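You operate a simulated robot arm through the tools that you are given. There is no shell and no other tool. Be economical: measure what you need, move in short steps, check, and stop when the job is done.

You run a simulated robot arm. Do the job below in one go: nothing can be reset, and whatever is moved stays where it is left.

JOB
Turn the table and feed the tote onto the spur on its card.
Fine: put the spur lever back to shut.

It is judged by the outcome, as a careful person would: the job done as asked, and still so three seconds after it is handed in. It fails if anything else is knocked over, pushed out of place, dropped, spilled or broken.

ROBOT AND FRAMES
A 6-joint arm with a fingered hand, fixed in place. Base frame: the origin is at the foot of the arm, x ahead of it, y to its left, z up. Lengths are in m, angles in degrees, forces in N, time in s.
With the tool pointing down near the work surface it reaches from about 0.1 to 0.6 m from the base axis. Its first joint turns from -115.0 to 115.0 degrees. Payload 4 kg.
The tool frame sits at the grasp point between the pads (the TCP): z along the fingers, y along the line on which they close. The tips reach 0.026 m beyond it. The gripper opens to 0.132 m. The gripper's body begins 0.073 m behind the TCP. The gripper is a hand of 4 fingers: y runs from the thumb to the fingers, the wrist lies at [0, 0, -0.239] in the tool frame, and closing takes about 1.5 s.
Orientation is told as [roll, pitch, yaw] about the base's x, y, z axes, in that order, counted from this pose: with the fingers straight down and closing along the base's y, the tool's x points along the base's -x, its y along +y and its z along -z.

CONTROLS
- The arm moves only by the tool drive_tool. Its argument "targets" is a list of rows, each a list of 6 numbers: the shift along the tool's x, y, z in m, then the turn, a rotation vector about the tool's x, y, z in degrees. In form: [[x, y, z, wx, wy, wz], ...]. A call has 1 to 20 rows; each row shifts and turns the commanded pose from where the row before left it, along the tool's axes as they then stand. "claw" is the opening, from 0 (shut) to 1 (fully open), set as the call begins (left out, the last holds). A row lasts 0.2 s, in which the tool goes at most 0.05 m and 8.6 degrees; a call with a longer step from one row to the next is refused whole, and so is a gripper value outside its range. Where a pose cannot be reached the arm comes as near as it can. A force on the tool above 80 N (or 10 N above the force at the start of the call, whichever is more), or a blocked arm, ends the call early, and 0.2 s more pass. The fingers move at their own pace (about 0.153 m/s each) and stop on an object; they squeeze with about 23 N. The grip force told is the motor's: it shows also when the fingers shut on nothing. Time passes only in rows, and 0.2 s behind the last, so rows that do not move let the fingers close. The reply holds the time, the measured pose of the TCP, the force on the tool along the base axes, the opening and the grip force, in the units named above and with some noise, with the torque about the TCP (base axes, N m) and any sound that the robot's microphone picked up.
- Cameras (640 x 400 px; columns grow to the right, rows downward): "scene" is fixed at [0.4011, 0.5015, 1.5947]; the picture's right is [-0.84, -0.54, 0.00], its down [-0.50, 0.78, -0.37] and it looks along [0.20, -0.31, -0.93] (base axes); focal length 360 px, centre (320, 200). "wrist" rides on the gripper at [0.068, 0.002, -0.097] in the tool frame; the picture's right is [-0.03, 1.00, 0.00], its down [-0.82, -0.02, -0.58] and it looks along [-0.58, -0.01, 0.82] (tool axes); focal length 270 px, centre (320, 200). There is no depth. A picture from a camera that has moved, and an enlarged one, comes with that camera's place and axes in the base frame and with its lens.
- camera(camera): a new picture of that camera. No time passes.
- slide_trunk(by): slides the trunk up (or, below 0, down) by that many m; the arm rides with it, the base frame stays. It gives what a move gives, with no picture.
- set_fingers(finger1, finger2, finger3, thumb_bend): sets how far each is bent, from 0 (flat) to 100 (curled in); at 30 the hand is open as for a grip, at 70 the pads meet at the TCP. One left out holds its place. A second passes; each finger stops where it meets its share of the squeeze, and holds until it gets a number again. A gripper value or a shape takes the hand back. It gives what a move gives, with no picture; readings hold the bend of each and the force on the fingers (four entries, about 0 where the hand has none), thumb and palm.
- grasp_type(shape): the hand has 4 fingers and takes this shape, open, in about a second: jaw (thumb against the fingers, like two jaws); tri (thumb and two fingers); tip (a fingertip pinch); poke (one finger out to press); point (the index stretched); flat (the hand flat); cup (the hand cupped); fist (a fist). The gripper value then closes the fingers along that shape, each until it touches; the sizes above hold for jaw. It gives what a move gives, with no picture.
- close_up(camera, box): a new picture of the part [left, top, right, bottom] of that camera's present view, enlarged. No time passes.
- finish_job(): hands the job in; it is judged then, once.

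Work in short steps. Places have to be worked out from the pictures, the camera data and where the tool is seen: move nearer, look again, correct. Check each grasp and each placing, and mend what went wrong. You have 120 turns and 84 pictures in all, those below and enlarged ones among them. Open the gripper and draw the arm clear of the work before you hand the job in, unless the task says otherwise; then end with one line.

The tools are called after ">>>" as a command line: name --pt "numbers of a row" for each row, then --argument value for the rest, lists and objects as JSON in quotes. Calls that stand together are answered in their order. drive_tool: Moves the arm, as the interface text tells. Its arguments: {"type":"object","properties":{"targets":{"type":"array","items":{"type":"array","items":{"type":"number"}}},"claw":{"type":"number"}},"required":["targets"]} The other tools are called the same way: slide_trunk (by) slides the trunk up or down; grasp_type (shape) gives the hand a shape; set_fingers (finger1, finger2, finger3, thumb_bend) moves the fingers one by one; camera (camera) takes a picture; close_up (camera, box) takes an enlarged picture of a part of a camera's view; finish_job () hands the job in.

At the start:

```text
clock: 0.0
position: [0.4423, 0.1332, 1.1549]
tcp_rot: [-0.1, -0.1, 0.0]
contact_force: [-0.2, 0.3, 0.2]
moment: [0.02, 0.0, 0.05]
finger_gap: 0.1317
grasp_force: 0.1
shape: jaw
bend: [30.0, 30.0, 30.0, 30.0]
finger forces: [0.0, 0.1, 0.1, 0.0, 0.0, 0.1]
trunk travel left (down, up): [-0.925, 0.065]
```

scene: 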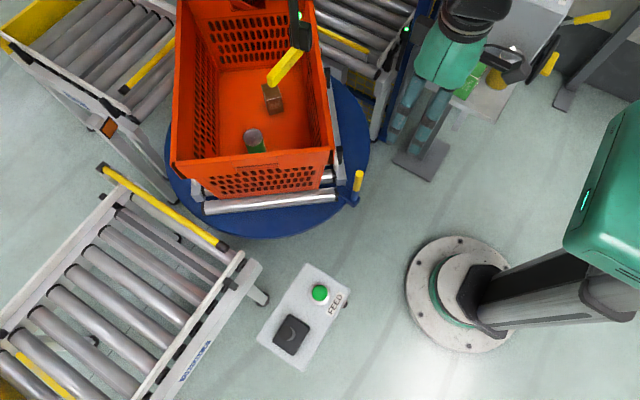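
wrist: 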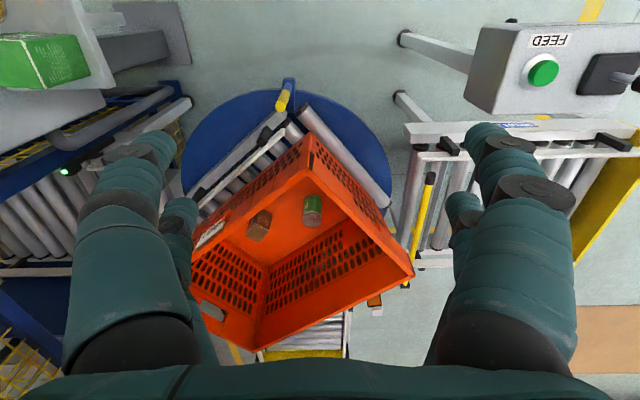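

I'll start by looking closely at the tote, its card, the spurs and the button panel.

>>> close_up --camera "scene" --box '[160, 0, 400, 150]'

>>> close_up --camera "scene" --box '[0, 150, 380, 400]'

>>> close_up --camera "wrist" --box '[160, 60, 480, 360]'

>>> close_up --camera "scene" --box '[380, 0, 640, 160]'

```text
2.67 times, centred on (280, 75) of scene
camera zoom: at [0.4011, 0.5015, 1.5947], right [-0.84, -0.54, 0.0], down [-0.5, 0.78, -0.37], along [0.2, -0.31, -0.93], focal length 961 px, centre (427, 533)
```

zoom: 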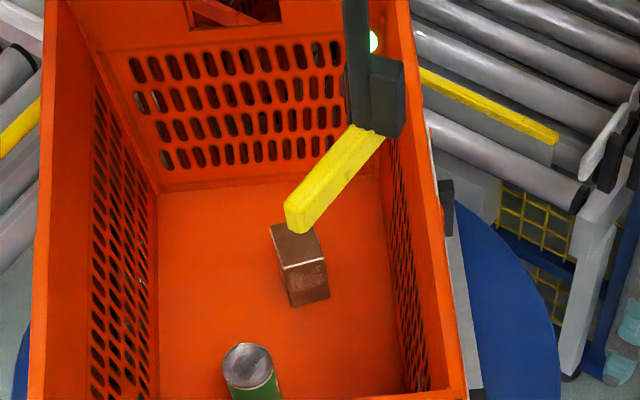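

```text
1.60 times, centred on (190, 275) of scene
camera zoom: at [0.4011, 0.5015, 1.5947], right [-0.84, -0.54, 0.0], down [-0.5, 0.78, -0.37], along [0.2, -0.31, -0.93], focal length 577 px, centre (528, 80)
```

zoom: 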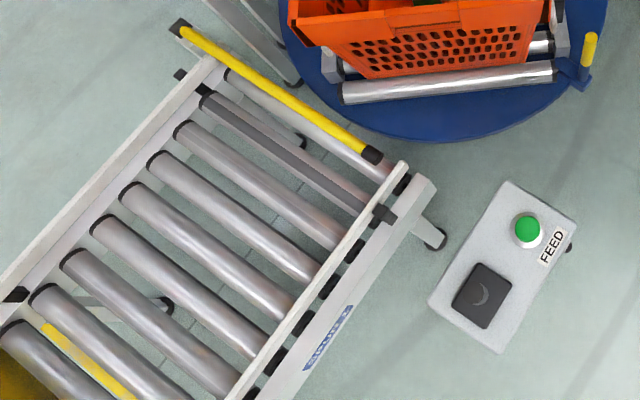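

```text
1.33 times, centred on (320, 210) of wrist
camera zoom: at [0.3742, 0.1346, 1.2517], right [0.03, 1.0, 0.0], down [0.82, -0.02, 0.58], along [0.58, -0.01, -0.82], focal length 360 px, centre (320, 187)
```

zoom: 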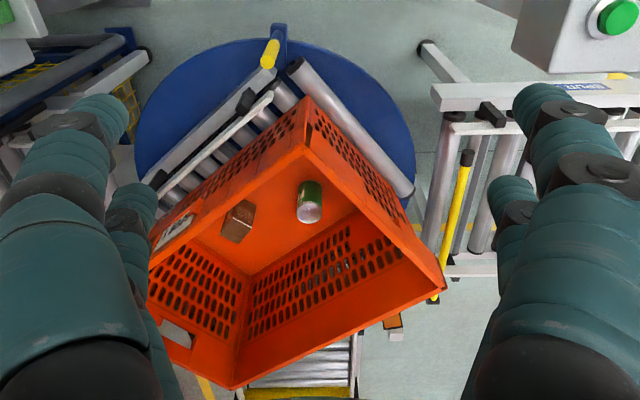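

```text
2.46 times, centred on (510, 80) of scene
camera zoom: at [0.4011, 0.5015, 1.5947], right [-0.84, -0.54, 0.0], down [-0.5, 0.78, -0.37], along [0.2, -0.31, -0.93], focal length 887 px, centre (-148, 495)
```

zoom: 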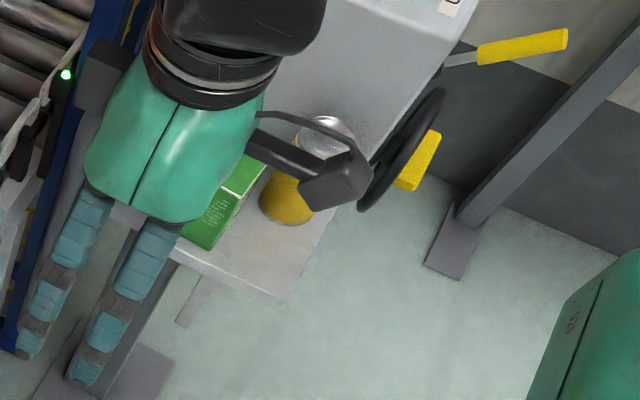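

Peg triangulates to about (0.56, 0.04, 0.54). I'll read the labels.

>>> close_up --camera "scene" --box '[150, 330, 230, 390]'

>>> close_up --camera "wrist" --box '[180, 200, 260, 260]'

>>> close_up --camera "wrist" --box '[400, 0, 640, 150]'

>>> close_up --camera "scene" --box '[0, 0, 200, 140]'

```text
6.67 times, centred on (190, 360) of scene
camera zoom: at [0.4011, 0.5015, 1.5947], right [-0.84, -0.54, 0.0], down [-0.5, 0.78, -0.37], along [0.2, -0.31, -0.93], focal length 2403 px, centre (1187, -867)
```

zoom: 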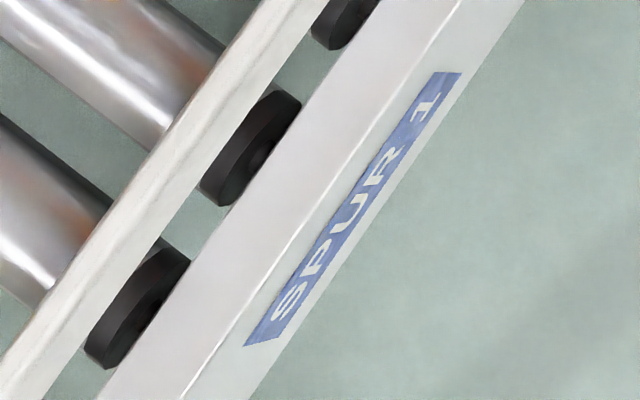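

```text
6.67 times, centred on (220, 230) of wrist
camera zoom: at [0.3742, 0.1346, 1.2517], right [0.03, 1.0, 0.0], down [0.82, -0.02, 0.58], along [0.58, -0.01, -0.82], focal length 1802 px, centre (987, 0)
```

zoom: 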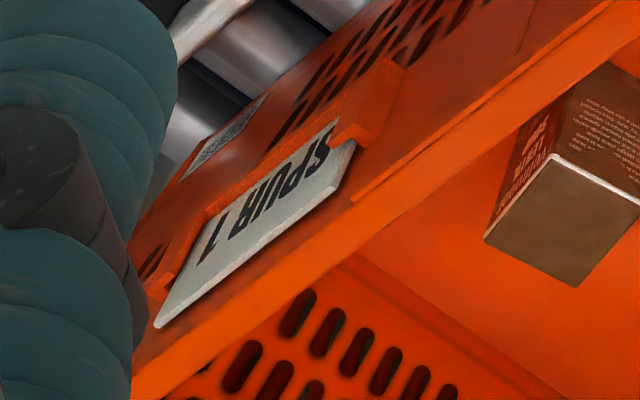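

```text
2.67 times, centred on (520, 75) of wrist
camera zoom: at [0.3742, 0.1346, 1.2517], right [0.03, 1.0, 0.0], down [0.82, -0.02, 0.58], along [0.58, -0.01, -0.82], focal length 721 px, centre (-213, 533)
```

zoom: 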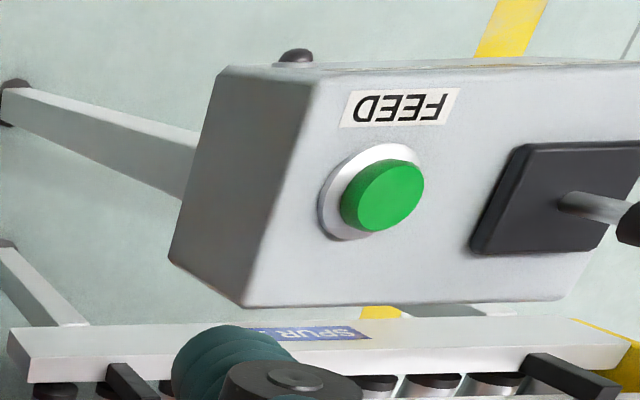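

```text
2.86 times, centred on (100, 70) of scene
camera zoom: at [0.4011, 0.5015, 1.5947], right [-0.84, -0.54, 0.0], down [-0.5, 0.78, -0.37], along [0.2, -0.31, -0.93], focal length 1030 px, centre (949, 571)
```

zoom: 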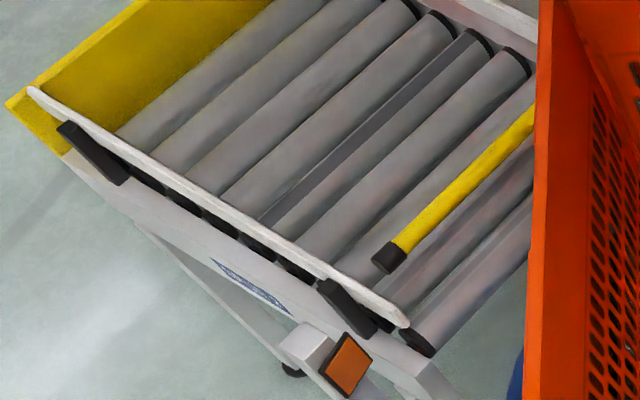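

The tote's card reads SPUR 1, the left spur. I'll move the hand to the left and back to see the console and spur 1.

>>> drive_tool --pt "0.02 0.045 0 0 0 0" --pt "0.02 0.045 0 0 0 0" --pt "0.02 0.045 0 0 0 0" --pt "0.02 0.045 0 0 0 0"

>>> camera --camera "wrist"

>>> camera --camera "scene"

```text
clock: 1.0
position: [0.3613, 0.3151, 1.155]
tcp_rot: [0.0, 0.0, 0.0]
contact_force: [-0.8, 0.4, 0.2]
moment: [0.0, -0.01, 0.0]
finger_gap: 0.132
grasp_force: 0.1
shape: jaw
bend: [30.0, 30.0, 30.0, 30.0]
finger forces: [0.0, 0.1, 0.0, 0.0, 0.0, 0.0]
trunk travel left (down, up): [-0.925, 0.065]
```

```text
73 pictures are left
camera wrist: at [0.2926, 0.3172, 1.2511], right [0.03, 1.0, 0.0], down [0.82, -0.02, 0.58], along [0.58, -0.02, -0.82], focal length 270 px, centre (320, 200)
```

wrist: 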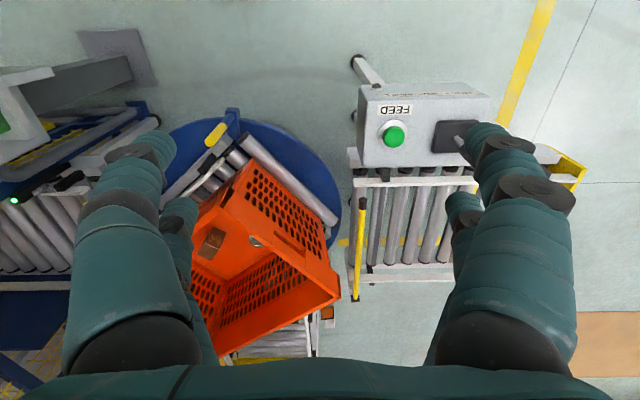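

```text
72 pictures are left
```

scene: 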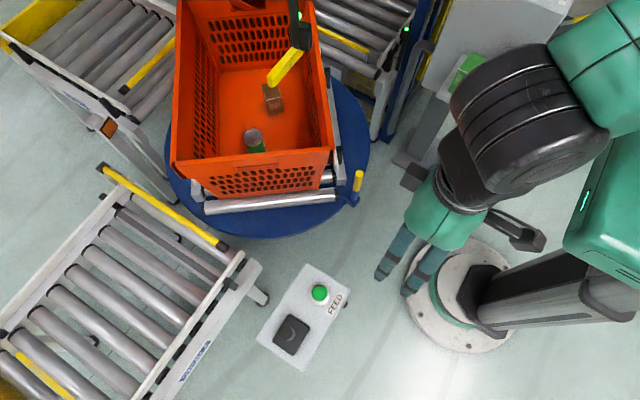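

>>> close_up --camera "scene" --box '[250, 255, 360, 375]'

>>> drive_tool --pt "0.03 0.03 0 0 0 0" --pt "0.03 0.03 0 0 0 0" --pt "0.03 0.03 0 0 0 0" --pt "0.01 0.03 0 0 0 0"

>>> camera --camera "wrist"

```text
3.33 times, centred on (305, 315) of scene
camera zoom: at [0.4011, 0.5015, 1.5947], right [-0.84, -0.54, 0.0], down [-0.5, 0.78, -0.37], along [0.2, -0.31, -0.93], focal length 1201 px, centre (370, -183)
```

zoom: 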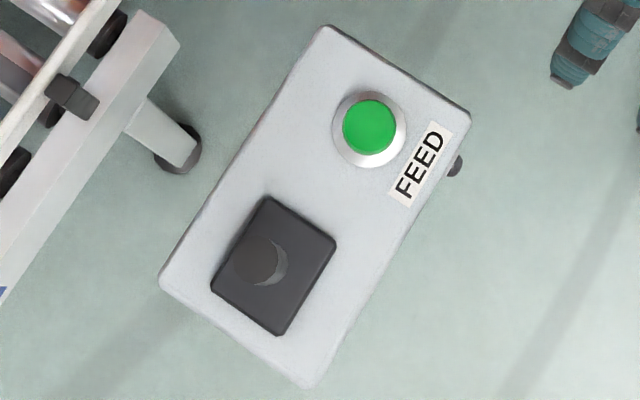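

```text
clock: 2.0
position: [0.2606, 0.4344, 1.1558]
tcp_rot: [0.0, 0.1, 0.0]
contact_force: [-0.7, 0.0, -0.2]
moment: [-0.01, -0.01, -0.01]
finger_gap: 0.132
grasp_force: 0.0
shape: jaw
bend: [30.0, 30.0, 30.0, 30.0]
finger forces: [0.0, 0.0, 0.0, 0.0, 0.1, 0.0]
trunk travel left (down, up): [-0.925, 0.065]
```

```text
70 pictures are left
camera wrist: at [0.1921, 0.4365, 1.2519], right [0.03, 1.0, 0.0], down [0.82, -0.02, 0.58], along [0.58, -0.02, -0.82], focal length 270 px, centre (320, 200)
```

wrist: 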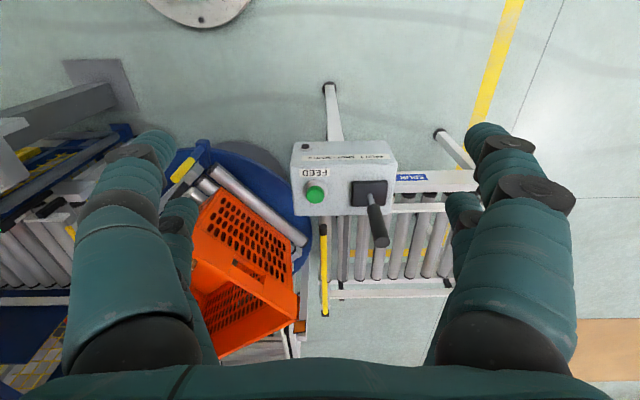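

>>> close_up --camera "wrist" --box '[280, 120, 440, 260]'

>>> close_up --camera "wrist" --box '[300, 140, 420, 200]'

```text
2.86 times, centred on (360, 190) of wrist
camera zoom: at [0.1921, 0.4365, 1.2519], right [0.03, 1.0, 0.0], down [0.82, -0.02, 0.58], along [0.58, -0.02, -0.82], focal length 772 px, centre (206, 229)
```

zoom: 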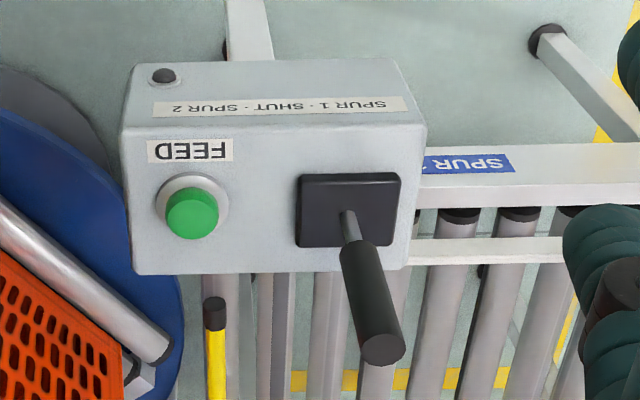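

```text
5.33 times, centred on (360, 170) of wrist
camera zoom: at [0.1921, 0.4365, 1.2519], right [0.03, 1.0, 0.0], down [0.82, -0.02, 0.58], along [0.58, -0.02, -0.82], focal length 1442 px, centre (107, 360)
```

zoom: 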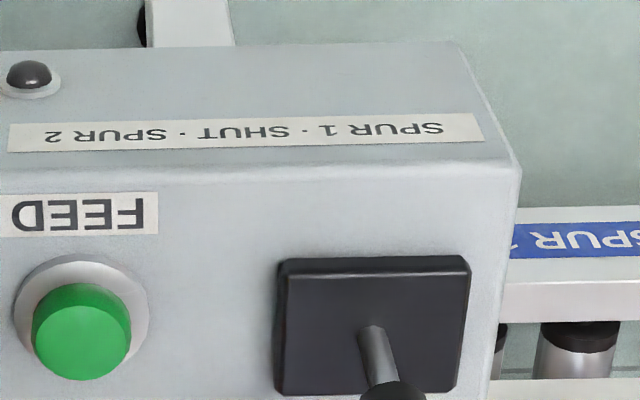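

The console label is SPUR 1 · SHUT · SPUR 2 and the lever stands at shut. I'll swing back to the right and inspect the table, its peg, and whatever stands on the right side.

>>> drive_tool --pt "0 -0.05 0 0 0 0" --pt "0 -0.05 0 0 0 0" --pt "0 -0.05 0 0 0 0" --pt "0 -0.05 0 0 0 0" --pt "0 -0.05 0 0 0 0" --pt "0 -0.05 0 0 0 0" --pt "0 -0.05 0 0 0 0" --pt "0 -0.05 0 0 0 0"

>>> camera --camera "wrist"

>>> camera --camera "scene"

```text
clock: 3.8
position: [0.2713, 0.0325, 1.1619]
tcp_rot: [0.1, 0.0, 0.0]
contact_force: [-1.4, 0.6, -0.1]
moment: [0.02, -0.01, 0.01]
finger_gap: 0.1321
grasp_force: 0.1
shape: jaw
bend: [30.0, 30.0, 30.0, 30.0]
finger forces: [0.0, 0.0, 0.1, 0.0, 0.0, 0.0]
out of reach, approached as far as the arm can: row 8
trunk travel left (down, up): [-0.925, 0.065]
```

```text
67 pictures are left
camera wrist: at [0.2029, 0.0348, 1.259], right [0.03, 1.0, 0.0], down [0.82, -0.02, 0.58], along [0.58, -0.01, -0.82], focal length 270 px, centre (320, 200)
```

wrist: 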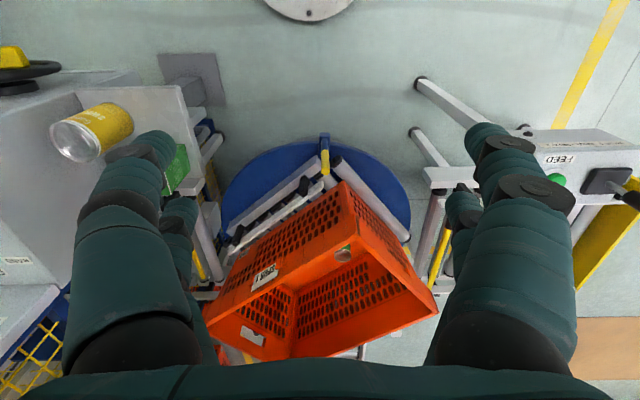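

```text
66 pictures are left
```

scene: 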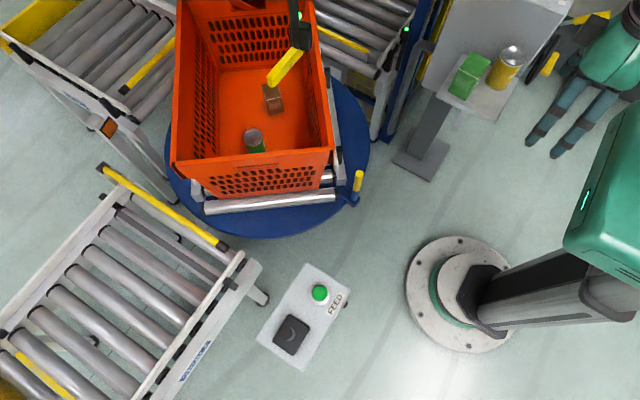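

>>> close_up --camera "wrist" --box '[200, 120, 440, 360]'

>>> close_up --camera "wrist" --box '[230, 250, 310, 310]'

>>> close_up --camera "scene" --box '[150, 140, 390, 250]'

```text
1.67 times, centred on (320, 240) of wrist
camera zoom: at [0.2029, 0.0348, 1.259], right [0.03, 1.0, 0.0], down [0.82, -0.02, 0.58], along [0.58, -0.01, -0.82], focal length 450 px, centre (320, 133)
```

zoom: 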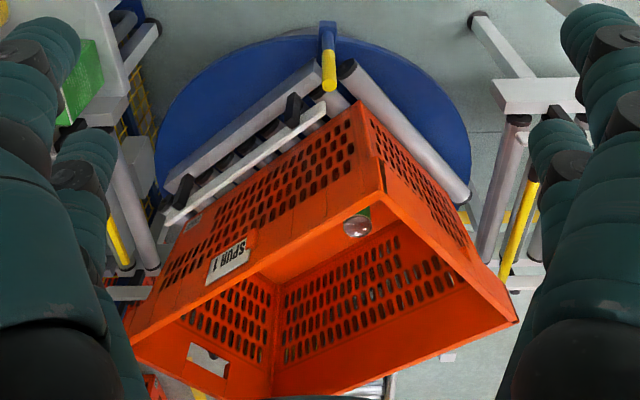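

```text
6.67 times, centred on (270, 280) of wrist
camera zoom: at [0.2029, 0.0348, 1.259], right [0.03, 1.0, 0.0], down [0.82, -0.02, 0.58], along [0.58, -0.01, -0.82], focal length 1802 px, centre (653, -333)
```

zoom: 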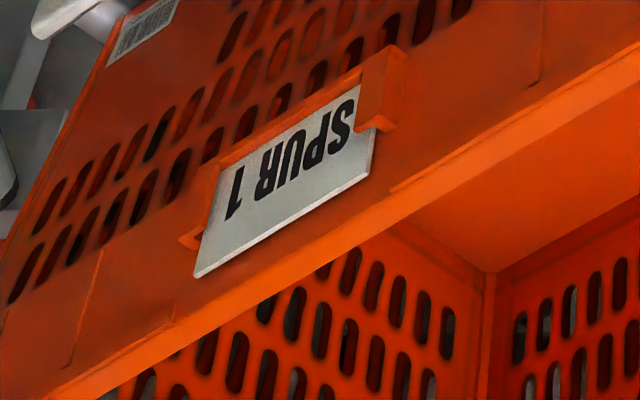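

```text
2.67 times, centred on (270, 195) of scene
camera zoom: at [0.4011, 0.5015, 1.5947], right [-0.84, -0.54, 0.0], down [-0.5, 0.78, -0.37], along [0.2, -0.31, -0.93], focal length 961 px, centre (453, 213)
```

zoom: 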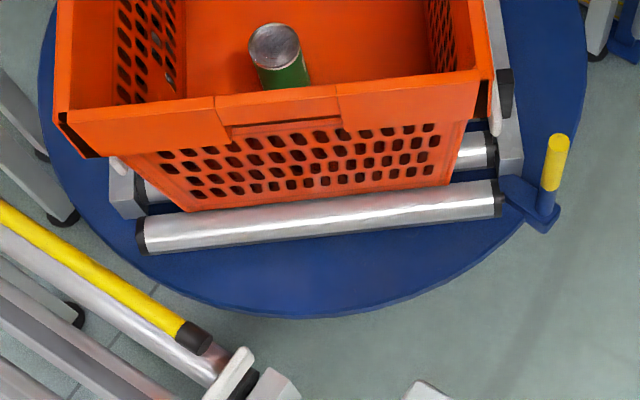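

Geometry: the peg is vertical at about (0.55, 0.042), z 0.42–0.63, table centre near (0.95, 0.01), and the deck needs about 40° clockwise to face spur 1. I'll tilt the hand forward so it can grip the peg and follow it outward, then lower the trunk.

>>> drive_tool --pt "0 0 0 0 -8 0" --pt "0 0 0 0 -8 0" --pt "0 0 0 0 -8 0" --pt "0 0 0 0 -8 0" --pt "0 0 0 0 -8 0" --pt "0 0 0 0 -8 0" --pt "0 0 0 0 -8 0"

>>> slide_trunk --by -0.3

>>> camera --camera "scene"

>>> camera --camera "wrist"

```text
clock: 5.4
position: [0.4082, 0.0849, 1.3073]
tcp_rot: [0.0, -55.8, 0.0]
contact_force: [-0.3, 0.3, 1.0]
moment: [0.0, 0.01, 0.01]
finger_gap: 0.1318
grasp_force: 0.0
shape: jaw
bend: [30.0, 30.0, 30.0, 30.0]
finger forces: [0.0, 0.1, 0.0, 0.0, 0.1, 0.0]
out of reach, approached as far as the arm can: row 1, 2, 3, 4, 5, 6, 7
trunk travel left (down, up): [-0.925, 0.065]
```

```text
clock: 8.4
position: [0.4095, 0.084, 1.0068]
tcp_rot: [0.0, -55.9, 0.0]
contact_force: [-0.3, 0.1, -0.4]
moment: [-0.02, -0.01, -0.01]
finger_gap: 0.1319
grasp_force: 0.1
shape: jaw
bend: [30.0, 30.0, 30.0, 30.0]
finger forces: [0.1, 0.1, 0.0, 0.1, 0.0, 0.1]
trunk travel left (down, up): [-0.625, 0.365]
```

```text
62 pictures are left
```

scene: 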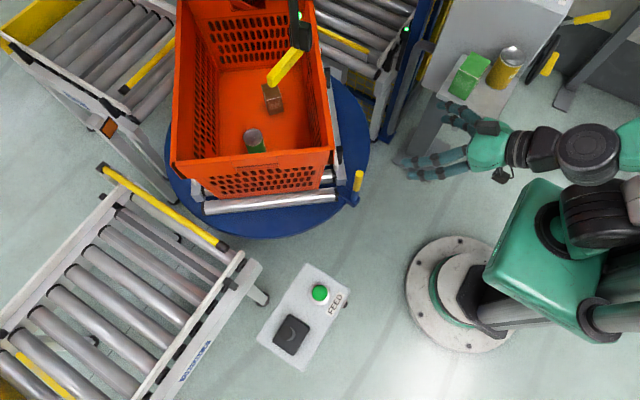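

```text
61 pictures are left
camera wrist: at [0.2901, 0.0861, 1.0039], right [0.02, 1.0, 0.02], down [-0.02, -0.02, 1.0], along [1.0, -0.02, 0.02], focal length 270 px, centre (320, 200)
```

wrist: 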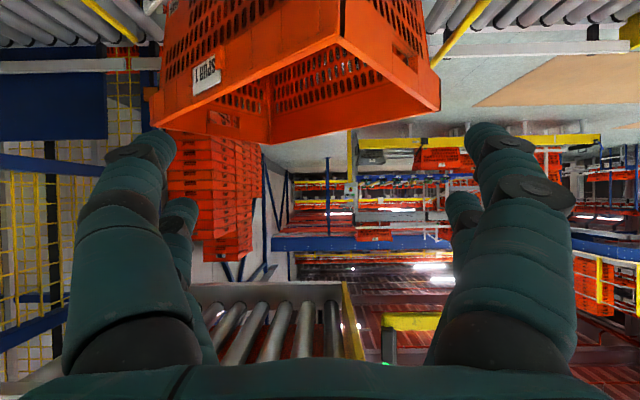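

>>> slide_trunk --by -0.35

>>> camera --camera "scene"

>>> camera --camera "wrist"

```text
clock: 12.0
position: [0.3985, 0.0806, 0.6641]
tcp_rot: [-3.2, -52.5, 2.6]
contact_force: [-0.3, 0.0, 0.5]
moment: [0.03, -0.01, -0.03]
finger_gap: 0.132
grasp_force: 0.0
shape: jaw
bend: [30.0, 30.0, 30.0, 30.0]
finger forces: [0.0, 0.0, 0.0, 0.0, 0.1, 0.0]
trunk travel left (down, up): [-0.301, 0.689]
stopped: the arm was blocked; the commanded pose is now the measured one
```

```text
60 pictures are left
```

scene: 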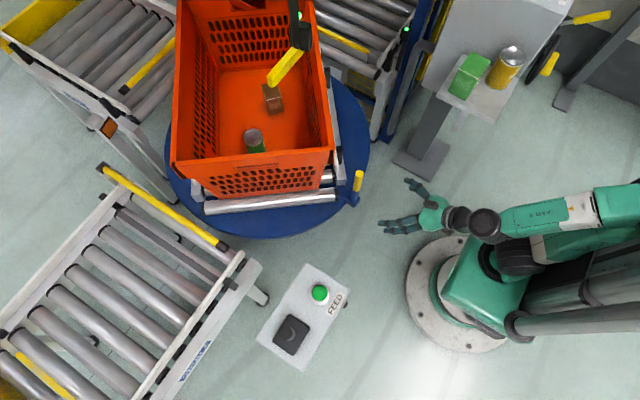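

```text
59 pictures are left
camera wrist: at [0.28, 0.0813, 0.6686], right [0.01, 1.0, -0.01], down [0.04, 0.01, 1.0], along [1.0, -0.01, -0.04], focal length 270 px, centre (320, 200)
```

wrist: 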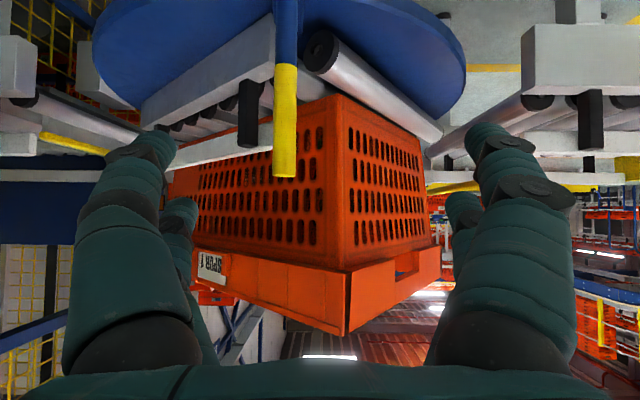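

The lowered arm folded against its own base, so I'll raise it a little. The peg's sleeve is confirmed at (0.55, 0.043), z 0.52–0.636.

>>> slide_trunk --by 0.05

>>> drive_tool --pt "0 -0.02 0.02 0 -2 0" --pt "0 -0.018 0.02 0 -2 0" --pt "0.03 0 0.02 0 0 0"

>>> camera --camera "wrist"

```text
clock: 12.9
position: [0.3994, 0.0801, 0.708]
tcp_rot: [-2.9, -52.6, 2.5]
contact_force: [-0.3, -0.8, -0.3]
moment: [0.0, -0.02, -0.02]
finger_gap: 0.1321
grasp_force: 0.0
shape: jaw
bend: [30.0, 30.0, 30.0, 30.0]
finger forces: [0.0, 0.0, 0.1, 0.1, 0.0, 0.0]
trunk travel left (down, up): [-0.351, 0.639]
```

```text
clock: 13.7
position: [0.4711, 0.0529, 0.6896]
tcp_rot: [-3.4, -56.6, 2.9]
contact_force: [-0.1, 0.7, 0.1]
moment: [0.0, 0.04, 0.0]
finger_gap: 0.1316
grasp_force: 0.0
shape: jaw
bend: [30.0, 30.0, 30.0, 30.0]
finger forces: [0.0, 0.0, 0.1, 0.1, 0.1, 0.0]
out of reach, approached as far as the arm can: row 1, 2, 3
trunk travel left (down, up): [-0.351, 0.639]
```

```text
58 pictures are left
camera wrist: at [0.3527, 0.0538, 0.6854], right [0.01, 1.0, -0.01], down [-0.03, 0.01, 1.0], along [1.0, -0.01, 0.03], focal length 270 px, centre (320, 200)
```

wrist: 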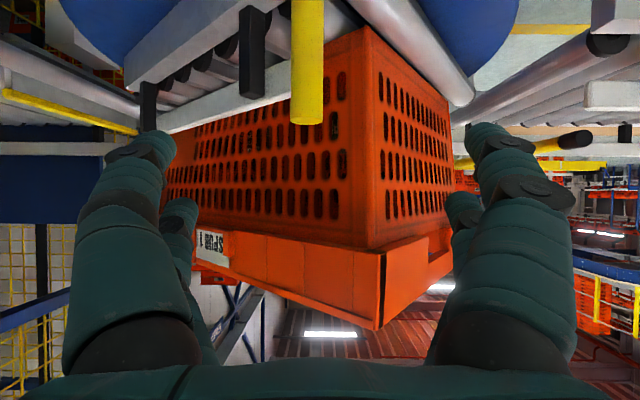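

>>> drive_tool --pt "0.022 -0.004 0.02 0 0 0" --pt "0.022 -0.004 0.02 0 0 0" --pt "0 0 0.03 0 0 0"

>>> camera --camera "wrist"

```text
clock: 14.5
position: [0.5277, 0.0484, 0.6284]
tcp_rot: [-3.3, -56.6, 2.9]
contact_force: [-0.4, -0.3, 0.3]
moment: [0.02, -0.01, 0.0]
finger_gap: 0.132
grasp_force: 0.0
shape: jaw
bend: [30.0, 30.0, 30.0, 30.0]
finger forces: [0.0, 0.0, 0.0, 0.1, 0.1, 0.0]
out of reach, approached as far as the arm can: row 1, 2
trunk travel left (down, up): [-0.351, 0.639]
```

```text
57 pictures are left
camera wrist: at [0.4094, 0.0506, 0.6237], right [0.01, 1.0, -0.01], down [-0.03, 0.01, 1.0], along [1.0, -0.01, 0.03], focal length 270 px, centre (320, 200)
```

wrist: 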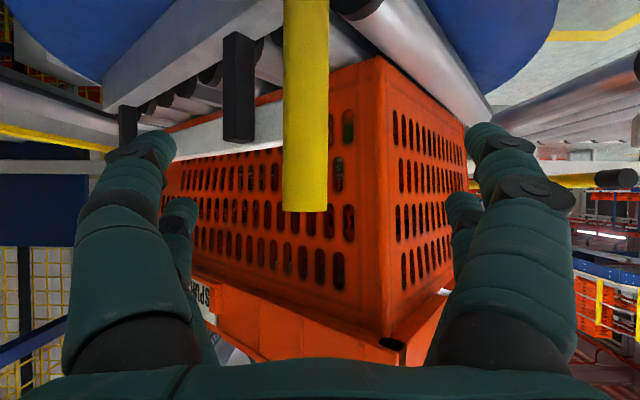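

>>> drive_tool --pt "0.01 -0.004 0.02 0 0 0" --pt "0.01 0 0.02 0 0 0"

>>> camera --camera "wrist"

>>> close_up --camera "scene" --box '[280, 130, 480, 255]'

```text
clock: 15.1
position: [0.5487, 0.0489, 0.5921]
tcp_rot: [-3.8, -56.6, 2.9]
contact_force: [0.0, -0.6, 0.3]
moment: [-0.06, -0.02, -0.02]
finger_gap: 0.1317
grasp_force: 0.0
shape: jaw
bend: [30.0, 30.0, 30.0, 30.0]
finger forces: [0.0, 0.0, 0.0, 0.0, 0.0, 0.1]
out of reach, approached as far as the arm can: row 2
trunk travel left (down, up): [-0.351, 0.639]
```

```text
56 pictures are left
camera wrist: at [0.4303, 0.0499, 0.5871], right [0.02, 1.0, -0.02], down [-0.03, 0.02, 1.0], along [1.0, -0.02, 0.03], focal length 270 px, centre (320, 200)
```

wrist: 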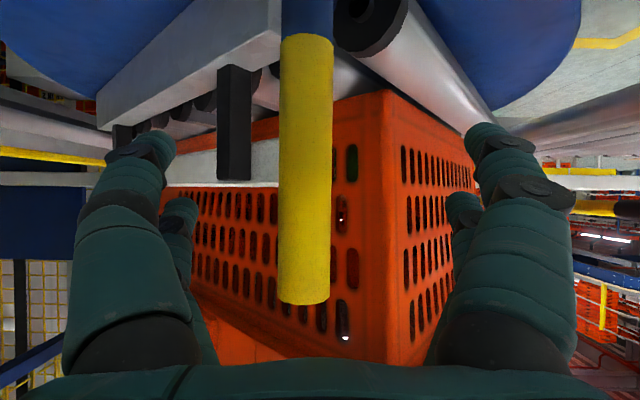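

```text
3.20 times, centred on (380, 192) of scene
camera zoom: at [0.4011, 0.5015, 1.5947], right [-0.84, -0.54, 0.0], down [-0.5, 0.78, -0.37], along [0.2, -0.31, -0.93], focal length 1153 px, centre (128, 224)
```

zoom: 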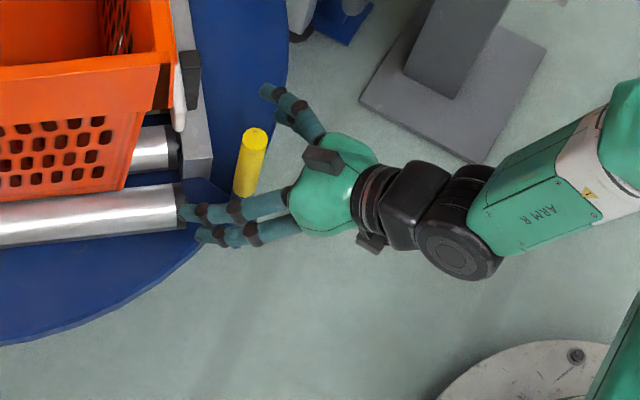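

Peg sits between fingers and thumb. I'll close to a loose cage around it.

>>> drive_tool --pt "0 -0.004 0.005 0 0 0" --pt "0 0 0 0 0 0" --pt "0 0 0 0 0 0" --pt "0 0 0 0 0 0" --claw 0.28

>>> camera --camera "wrist"

```text
clock: 16.1
position: [0.5536, 0.0491, 0.5896]
tcp_rot: [-3.9, -56.4, 3.0]
contact_force: [-0.4, 0.3, -0.6]
moment: [0.02, 0.01, -0.03]
finger_gap: 0.0373
grasp_force: 0.0
shape: jaw
bend: [73.0, 73.0, 73.0, 70.0]
finger forces: [0.1, 0.1, 0.1, 0.0, 0.1, 0.1]
out of reach, approached as far as the arm can: row 1
trunk travel left (down, up): [-0.351, 0.639]
```

```text
54 pictures are left
camera wrist: at [0.4353, 0.0504, 0.5859], right [0.02, 1.0, -0.02], down [-0.03, 0.02, 1.0], along [1.0, -0.02, 0.03], focal length 270 px, centre (320, 200)
```

wrist: 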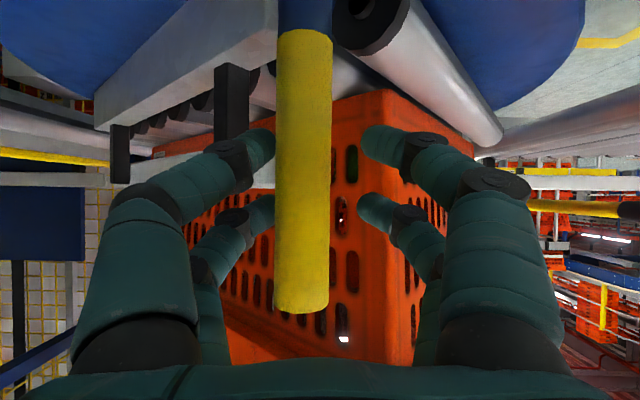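

Cage is around the peg. I'll push it along its arc, first about 10°.

>>> drive_tool --pt "-0.002 0.023 0.003 -2 0 -1.3" --pt "-0.002 0.023 0.003 -2 0 -1.3" --pt "-0.002 0.023 0.002 -2 0 -1.3"

>>> camera --camera "scene"

```text
clock: 16.9
position: [0.5604, 0.1185, 0.59]
tcp_rot: [-3.1, -56.3, 10.1]
contact_force: [-0.6, 0.3, -0.8]
moment: [0.05, 0.02, 0.0]
finger_gap: 0.0372
grasp_force: 0.1
shape: jaw
bend: [73.0, 73.0, 73.0, 70.0]
finger forces: [0.0, 0.1, 0.1, 0.0, 0.0, 0.0]
trunk travel left (down, up): [-0.351, 0.639]
```

```text
53 pictures are left
```

scene: 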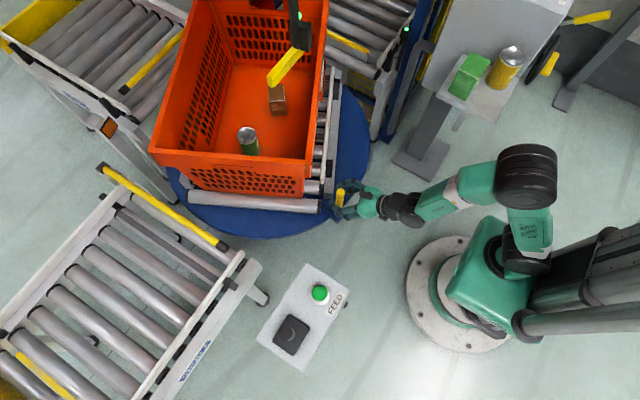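

The table turns easily. Next 10°.

>>> drive_tool --pt "-0.006 0.021 0.008 -2 0 -1.3" --pt "-0.006 0.021 0.009 -2 0 -1.3" --pt "-0.006 0.021 0.01 -2 0 -1.3"

>>> camera --camera "scene"

>>> camera --camera "wrist"

```text
clock: 17.7
position: [0.5825, 0.1883, 0.5867]
tcp_rot: [-3.3, -55.9, 17.1]
contact_force: [-0.1, 0.7, -0.8]
moment: [0.0, -0.01, -0.02]
finger_gap: 0.0372
grasp_force: 0.1
shape: jaw
bend: [73.0, 73.0, 73.0, 70.0]
finger forces: [0.1, 0.1, 0.0, 0.1, 0.0, 0.0]
trunk travel left (down, up): [-0.351, 0.639]
```

```text
52 pictures are left
```

scene: 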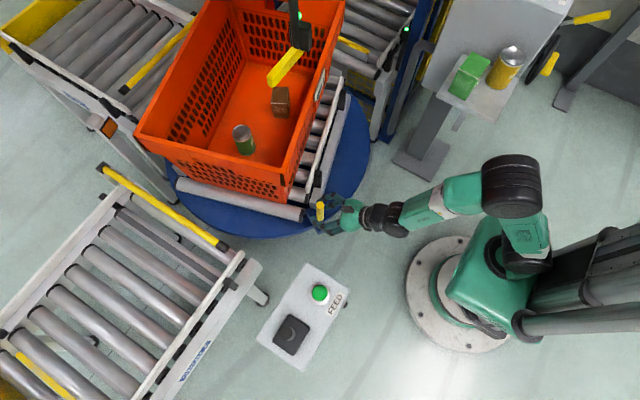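

```text
51 pictures are left
camera wrist: at [0.4668, 0.1598, 0.5835], right [-0.23, 0.97, -0.01], down [-0.03, 0.01, 1.0], along [0.97, 0.23, 0.02], focal length 270 px, centre (320, 200)
```

wrist: 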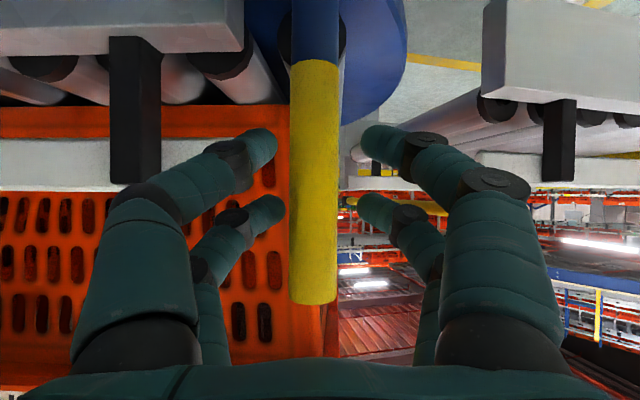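

>>> drive_tool --pt "-0.006 0.0125 0.0095 -1 0 -0.7" --pt "-0.007 0.0125 0.0105 -1 0 -0.7" --pt "-0.007 0.0125 0.0105 -1 0 -0.7" --pt "-0.007 0.0125 0.0105 -1 0 -0.7"

>>> camera --camera "scene"

>>> camera --camera "wrist"

```text
clock: 18.7
position: [0.617, 0.2464, 0.5854]
tcp_rot: [-3.3, -55.9, 22.0]
contact_force: [1.6, -1.4, -0.1]
moment: [0.0, -0.02, 0.02]
finger_gap: 0.0385
grasp_force: 0.1
shape: jaw
bend: [73.0, 73.0, 73.0, 70.0]
finger forces: [0.1, 0.0, 0.1, 0.0, 1.4, 0.1]
trunk travel left (down, up): [-0.351, 0.639]
```

```text
50 pictures are left
```

scene: 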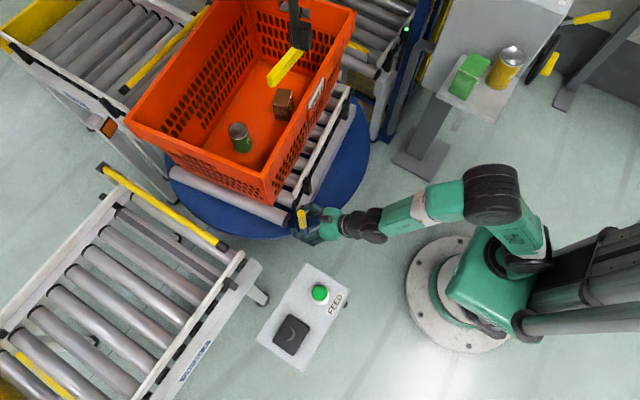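

```text
49 pictures are left
camera wrist: at [0.5032, 0.2089, 0.5804], right [-0.32, 0.95, -0.01], down [-0.02, 0.0, 1.0], along [0.95, 0.32, 0.02], focal length 270 px, centre (320, 200)
```

wrist: 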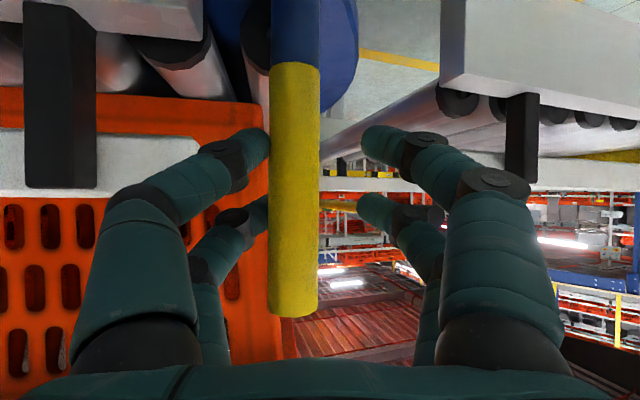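

About 28° turned; roughly 10° remains. I'll go on in smaller steps.

>>> drive_tool --pt "-0.008 0.009 0.0124 0 0 0" --pt "-0.008 0.009 0.0124 0 0 0" --pt "-0.008 0.009 0.0124 0 0 0"

>>> camera --camera "scene"

>>> camera --camera "wrist"

```text
clock: 19.5
position: [0.6477, 0.2872, 0.5826]
tcp_rot: [-3.2, -56.0, 22.1]
contact_force: [0.6, -0.8, 1.1]
moment: [0.03, 0.0, -0.03]
finger_gap: 0.0375
grasp_force: 0.0
shape: jaw
bend: [73.0, 73.0, 73.0, 70.0]
finger forces: [0.0, 0.0, 0.7, 0.0, 0.1, 0.0]
trunk travel left (down, up): [-0.351, 0.639]
```

```text
48 pictures are left
```

scene: 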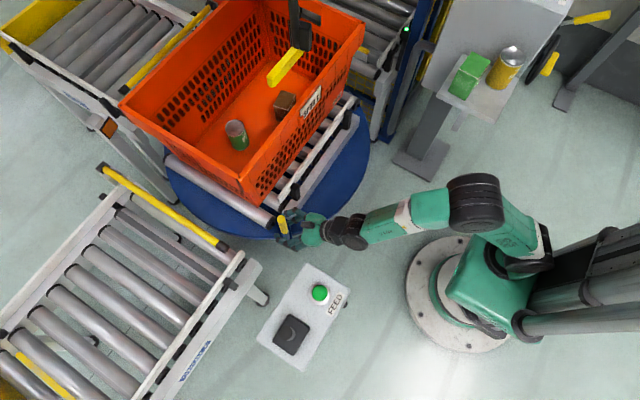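

```text
47 pictures are left
camera wrist: at [0.5349, 0.2484, 0.5796], right [-0.32, 0.95, -0.01], down [-0.03, 0.0, 1.0], along [0.95, 0.32, 0.02], focal length 270 px, centre (320, 200)
```

wrist: 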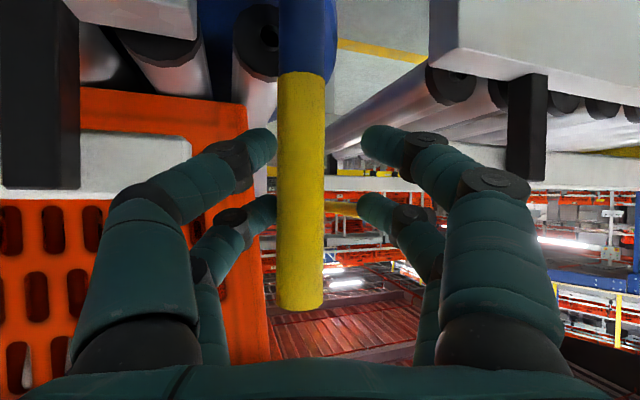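

Nearly parallel now; I'll zoom in to compare the deck's roller with the spur's.

>>> close_up --camera "scene" --box '[80, 120, 320, 270]'

>>> close_up --camera "scene" --box '[230, 80, 410, 240]'

```text
2.67 times, centred on (200, 195) of scene
camera zoom: at [0.4011, 0.5015, 1.5947], right [-0.84, -0.54, 0.0], down [-0.5, 0.78, -0.37], along [0.2, -0.31, -0.93], focal length 961 px, centre (640, 213)
```

zoom: 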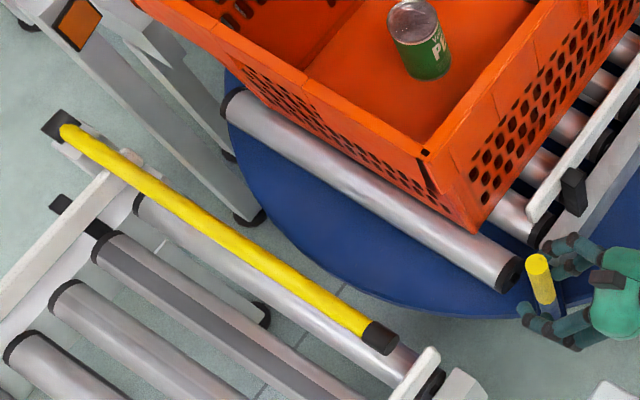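

```text
2.50 times, centred on (320, 160) of scene
camera zoom: at [0.4011, 0.5015, 1.5947], right [-0.84, -0.54, 0.0], down [-0.5, 0.78, -0.37], along [0.2, -0.31, -0.93], focal length 901 px, centre (320, 300)
```

zoom: 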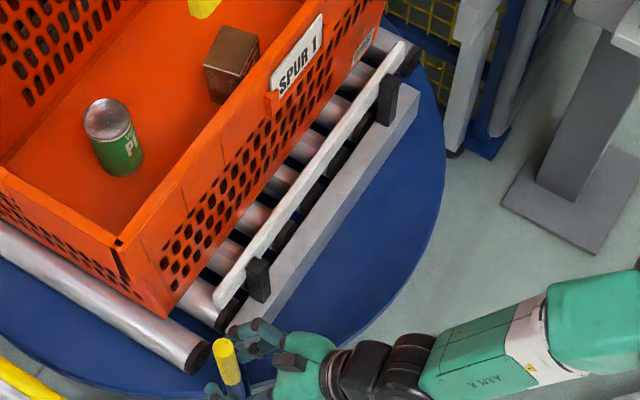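

>>> close_up --camera "scene" --box '[0, 160, 280, 380]'

```text
1.82 times, centred on (140, 270) of scene
camera zoom: at [0.4011, 0.5015, 1.5947], right [-0.84, -0.54, 0.0], down [-0.5, 0.78, -0.37], along [0.2, -0.31, -0.93], focal length 655 px, centre (647, 73)
```

zoom: 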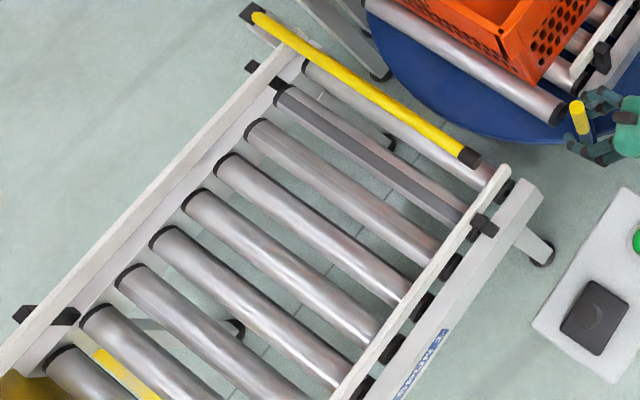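

The deck and spur rollers agree within about 1° and line up laterally. I'll open the cage a bit and lift straight off the peg with the trunk.

>>> drive_tool --pt "0 0 0 0 0 0" --pt "0 0 0 0 0 0" --pt "0 0 0 0 0 0" --claw 0.45

>>> slide_trunk --by 0.2

>>> close_up --camera "scene" --box '[80, 120, 400, 320]'

```text
clock: 20.3
position: [0.6484, 0.2868, 0.5821]
tcp_rot: [-3.3, -56.0, 22.0]
contact_force: [0.1, -0.3, -0.3]
moment: [0.01, -0.01, 0.0]
finger_gap: 0.0589
grasp_force: 0.0
shape: jaw
bend: [73.0, 73.0, 73.0, 70.0]
finger forces: [0.1, 0.0, 0.0, 0.0, 0.0, 0.0]
trunk travel left (down, up): [-0.351, 0.639]
```

```text
clock: 22.5
position: [0.6471, 0.2878, 0.7826]
tcp_rot: [-3.3, -56.0, 21.9]
contact_force: [-0.3, 0.7, -0.3]
moment: [0.0, -0.02, 0.0]
finger_gap: 0.059
grasp_force: 0.0
shape: jaw
bend: [73.0, 73.0, 73.0, 70.0]
finger forces: [0.0, 0.1, 0.0, 0.0, 0.0, 0.0]
trunk travel left (down, up): [-0.551, 0.439]
```

```text
2.00 times, centred on (240, 220) of scene
camera zoom: at [0.4011, 0.5015, 1.5947], right [-0.84, -0.54, 0.0], down [-0.5, 0.78, -0.37], along [0.2, -0.31, -0.93], focal length 721 px, centre (480, 160)
```

zoom: 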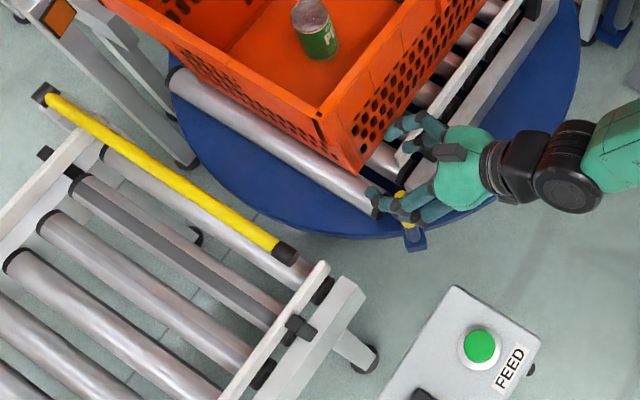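

Off the peg. Backing away from the table.

>>> drive_tool --pt "0.021 0 -0.031 0 0 0" --pt "0.021 0 -0.031 0 0 0" --pt "0.021 0 -0.031 0 0 0" --pt "0.021 0 -0.031 0 0 0" --pt "0.021 0 -0.031 0 0 0"

>>> camera --camera "scene"

>>> close_up --camera "scene" --box '[80, 100, 400, 300]'

```text
clock: 23.7
position: [0.4692, 0.2251, 0.7827]
tcp_rot: [-3.1, -56.0, 21.9]
contact_force: [0.7, -0.3, -0.5]
moment: [0.01, 0.02, 0.0]
finger_gap: 0.0589
grasp_force: 0.2
shape: jaw
bend: [73.0, 73.0, 73.0, 70.0]
finger forces: [0.1, 0.0, 0.0, 0.1, 0.0, 0.0]
trunk travel left (down, up): [-0.551, 0.439]
```

```text
42 pictures are left
```

scene: 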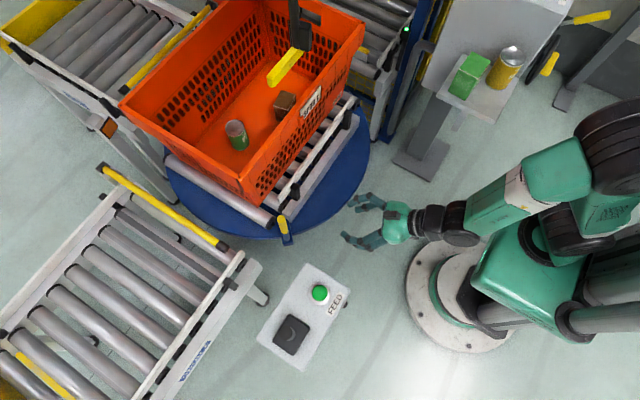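

```text
2.00 times, centred on (240, 200) of scene
camera zoom: at [0.4011, 0.5015, 1.5947], right [-0.84, -0.54, 0.0], down [-0.5, 0.78, -0.37], along [0.2, -0.31, -0.93], focal length 721 px, centre (480, 200)
```

zoom: 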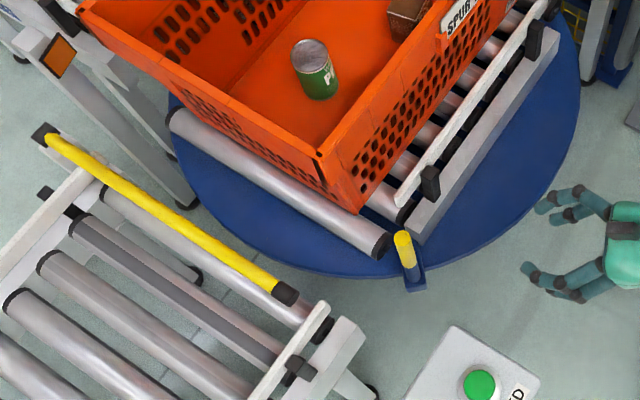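

The peg and table stay put. The lever is upright at about (0.465, 0.515), top z≈0.965. I'll raise the trunk and bring the open hand behind it.

>>> slide_trunk --by 0.26

>>> drive_tool --pt "0.001 0.0395 -0.0015 0 0 0" --pt "0.001 0.0395 -0.0015 0 0 0" --pt "0.001 0.0395 -0.0015 0 0 0" --pt "0.001 0.0395 -0.0015 0 0 0" --pt "0.001 0.0395 -0.0015 0 0 0" --pt "0.001 0.0395 -0.0015 0 0 0" --pt "0.001 0.0395 -0.0015 0 0 0" --claw 0.8

>>> camera --camera "wrist"

>>> camera --camera "scene"

```text
clock: 26.4
position: [0.4696, 0.2253, 1.042]
tcp_rot: [-3.2, -56.0, 22.0]
contact_force: [0.7, -0.7, 0.6]
moment: [0.01, 0.02, 0.04]
finger_gap: 0.0589
grasp_force: 0.2
shape: jaw
bend: [73.0, 73.0, 73.0, 70.0]
finger forces: [0.1, 0.0, 0.0, 0.1, 0.1, 0.0]
trunk travel left (down, up): [-0.811, 0.179]
```

```text
clock: 28.0
position: [0.3667, 0.4844, 1.0343]
tcp_rot: [-3.4, -55.9, 22.0]
contact_force: [-0.8, 0.2, -0.1]
moment: [0.01, -0.01, -0.02]
finger_gap: 0.1051
grasp_force: 0.0
shape: jaw
bend: [59.0, 59.0, 59.0, 45.0]
finger forces: [0.0, 0.0, 0.0, 0.0, 0.0, 0.1]
trunk travel left (down, up): [-0.811, 0.179]
```

```text
40 pictures are left
camera wrist: at [0.2537, 0.4467, 1.0313], right [-0.32, 0.95, -0.01], down [-0.02, 0.0, 1.0], along [0.95, 0.32, 0.02], focal length 270 px, centre (320, 200)
```

wrist: 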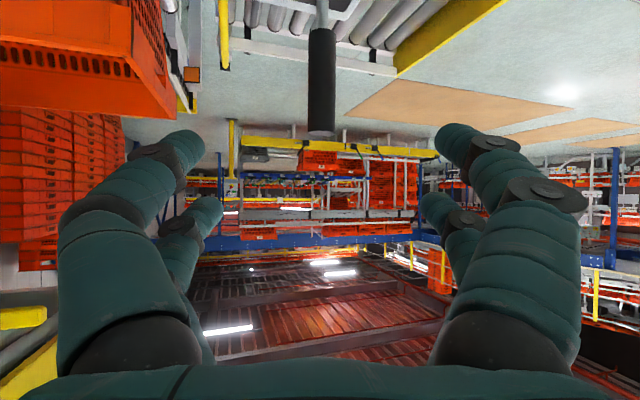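

```text
39 pictures are left
```

scene: 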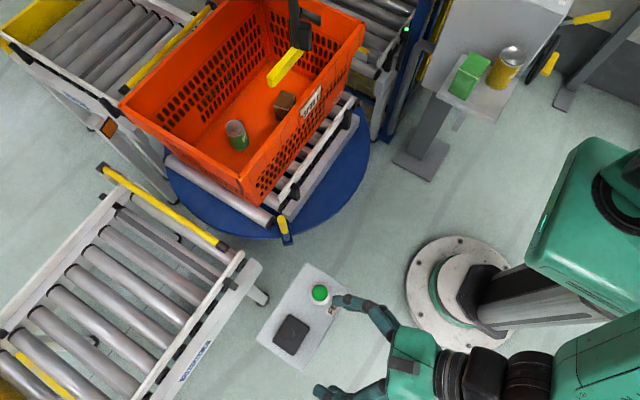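

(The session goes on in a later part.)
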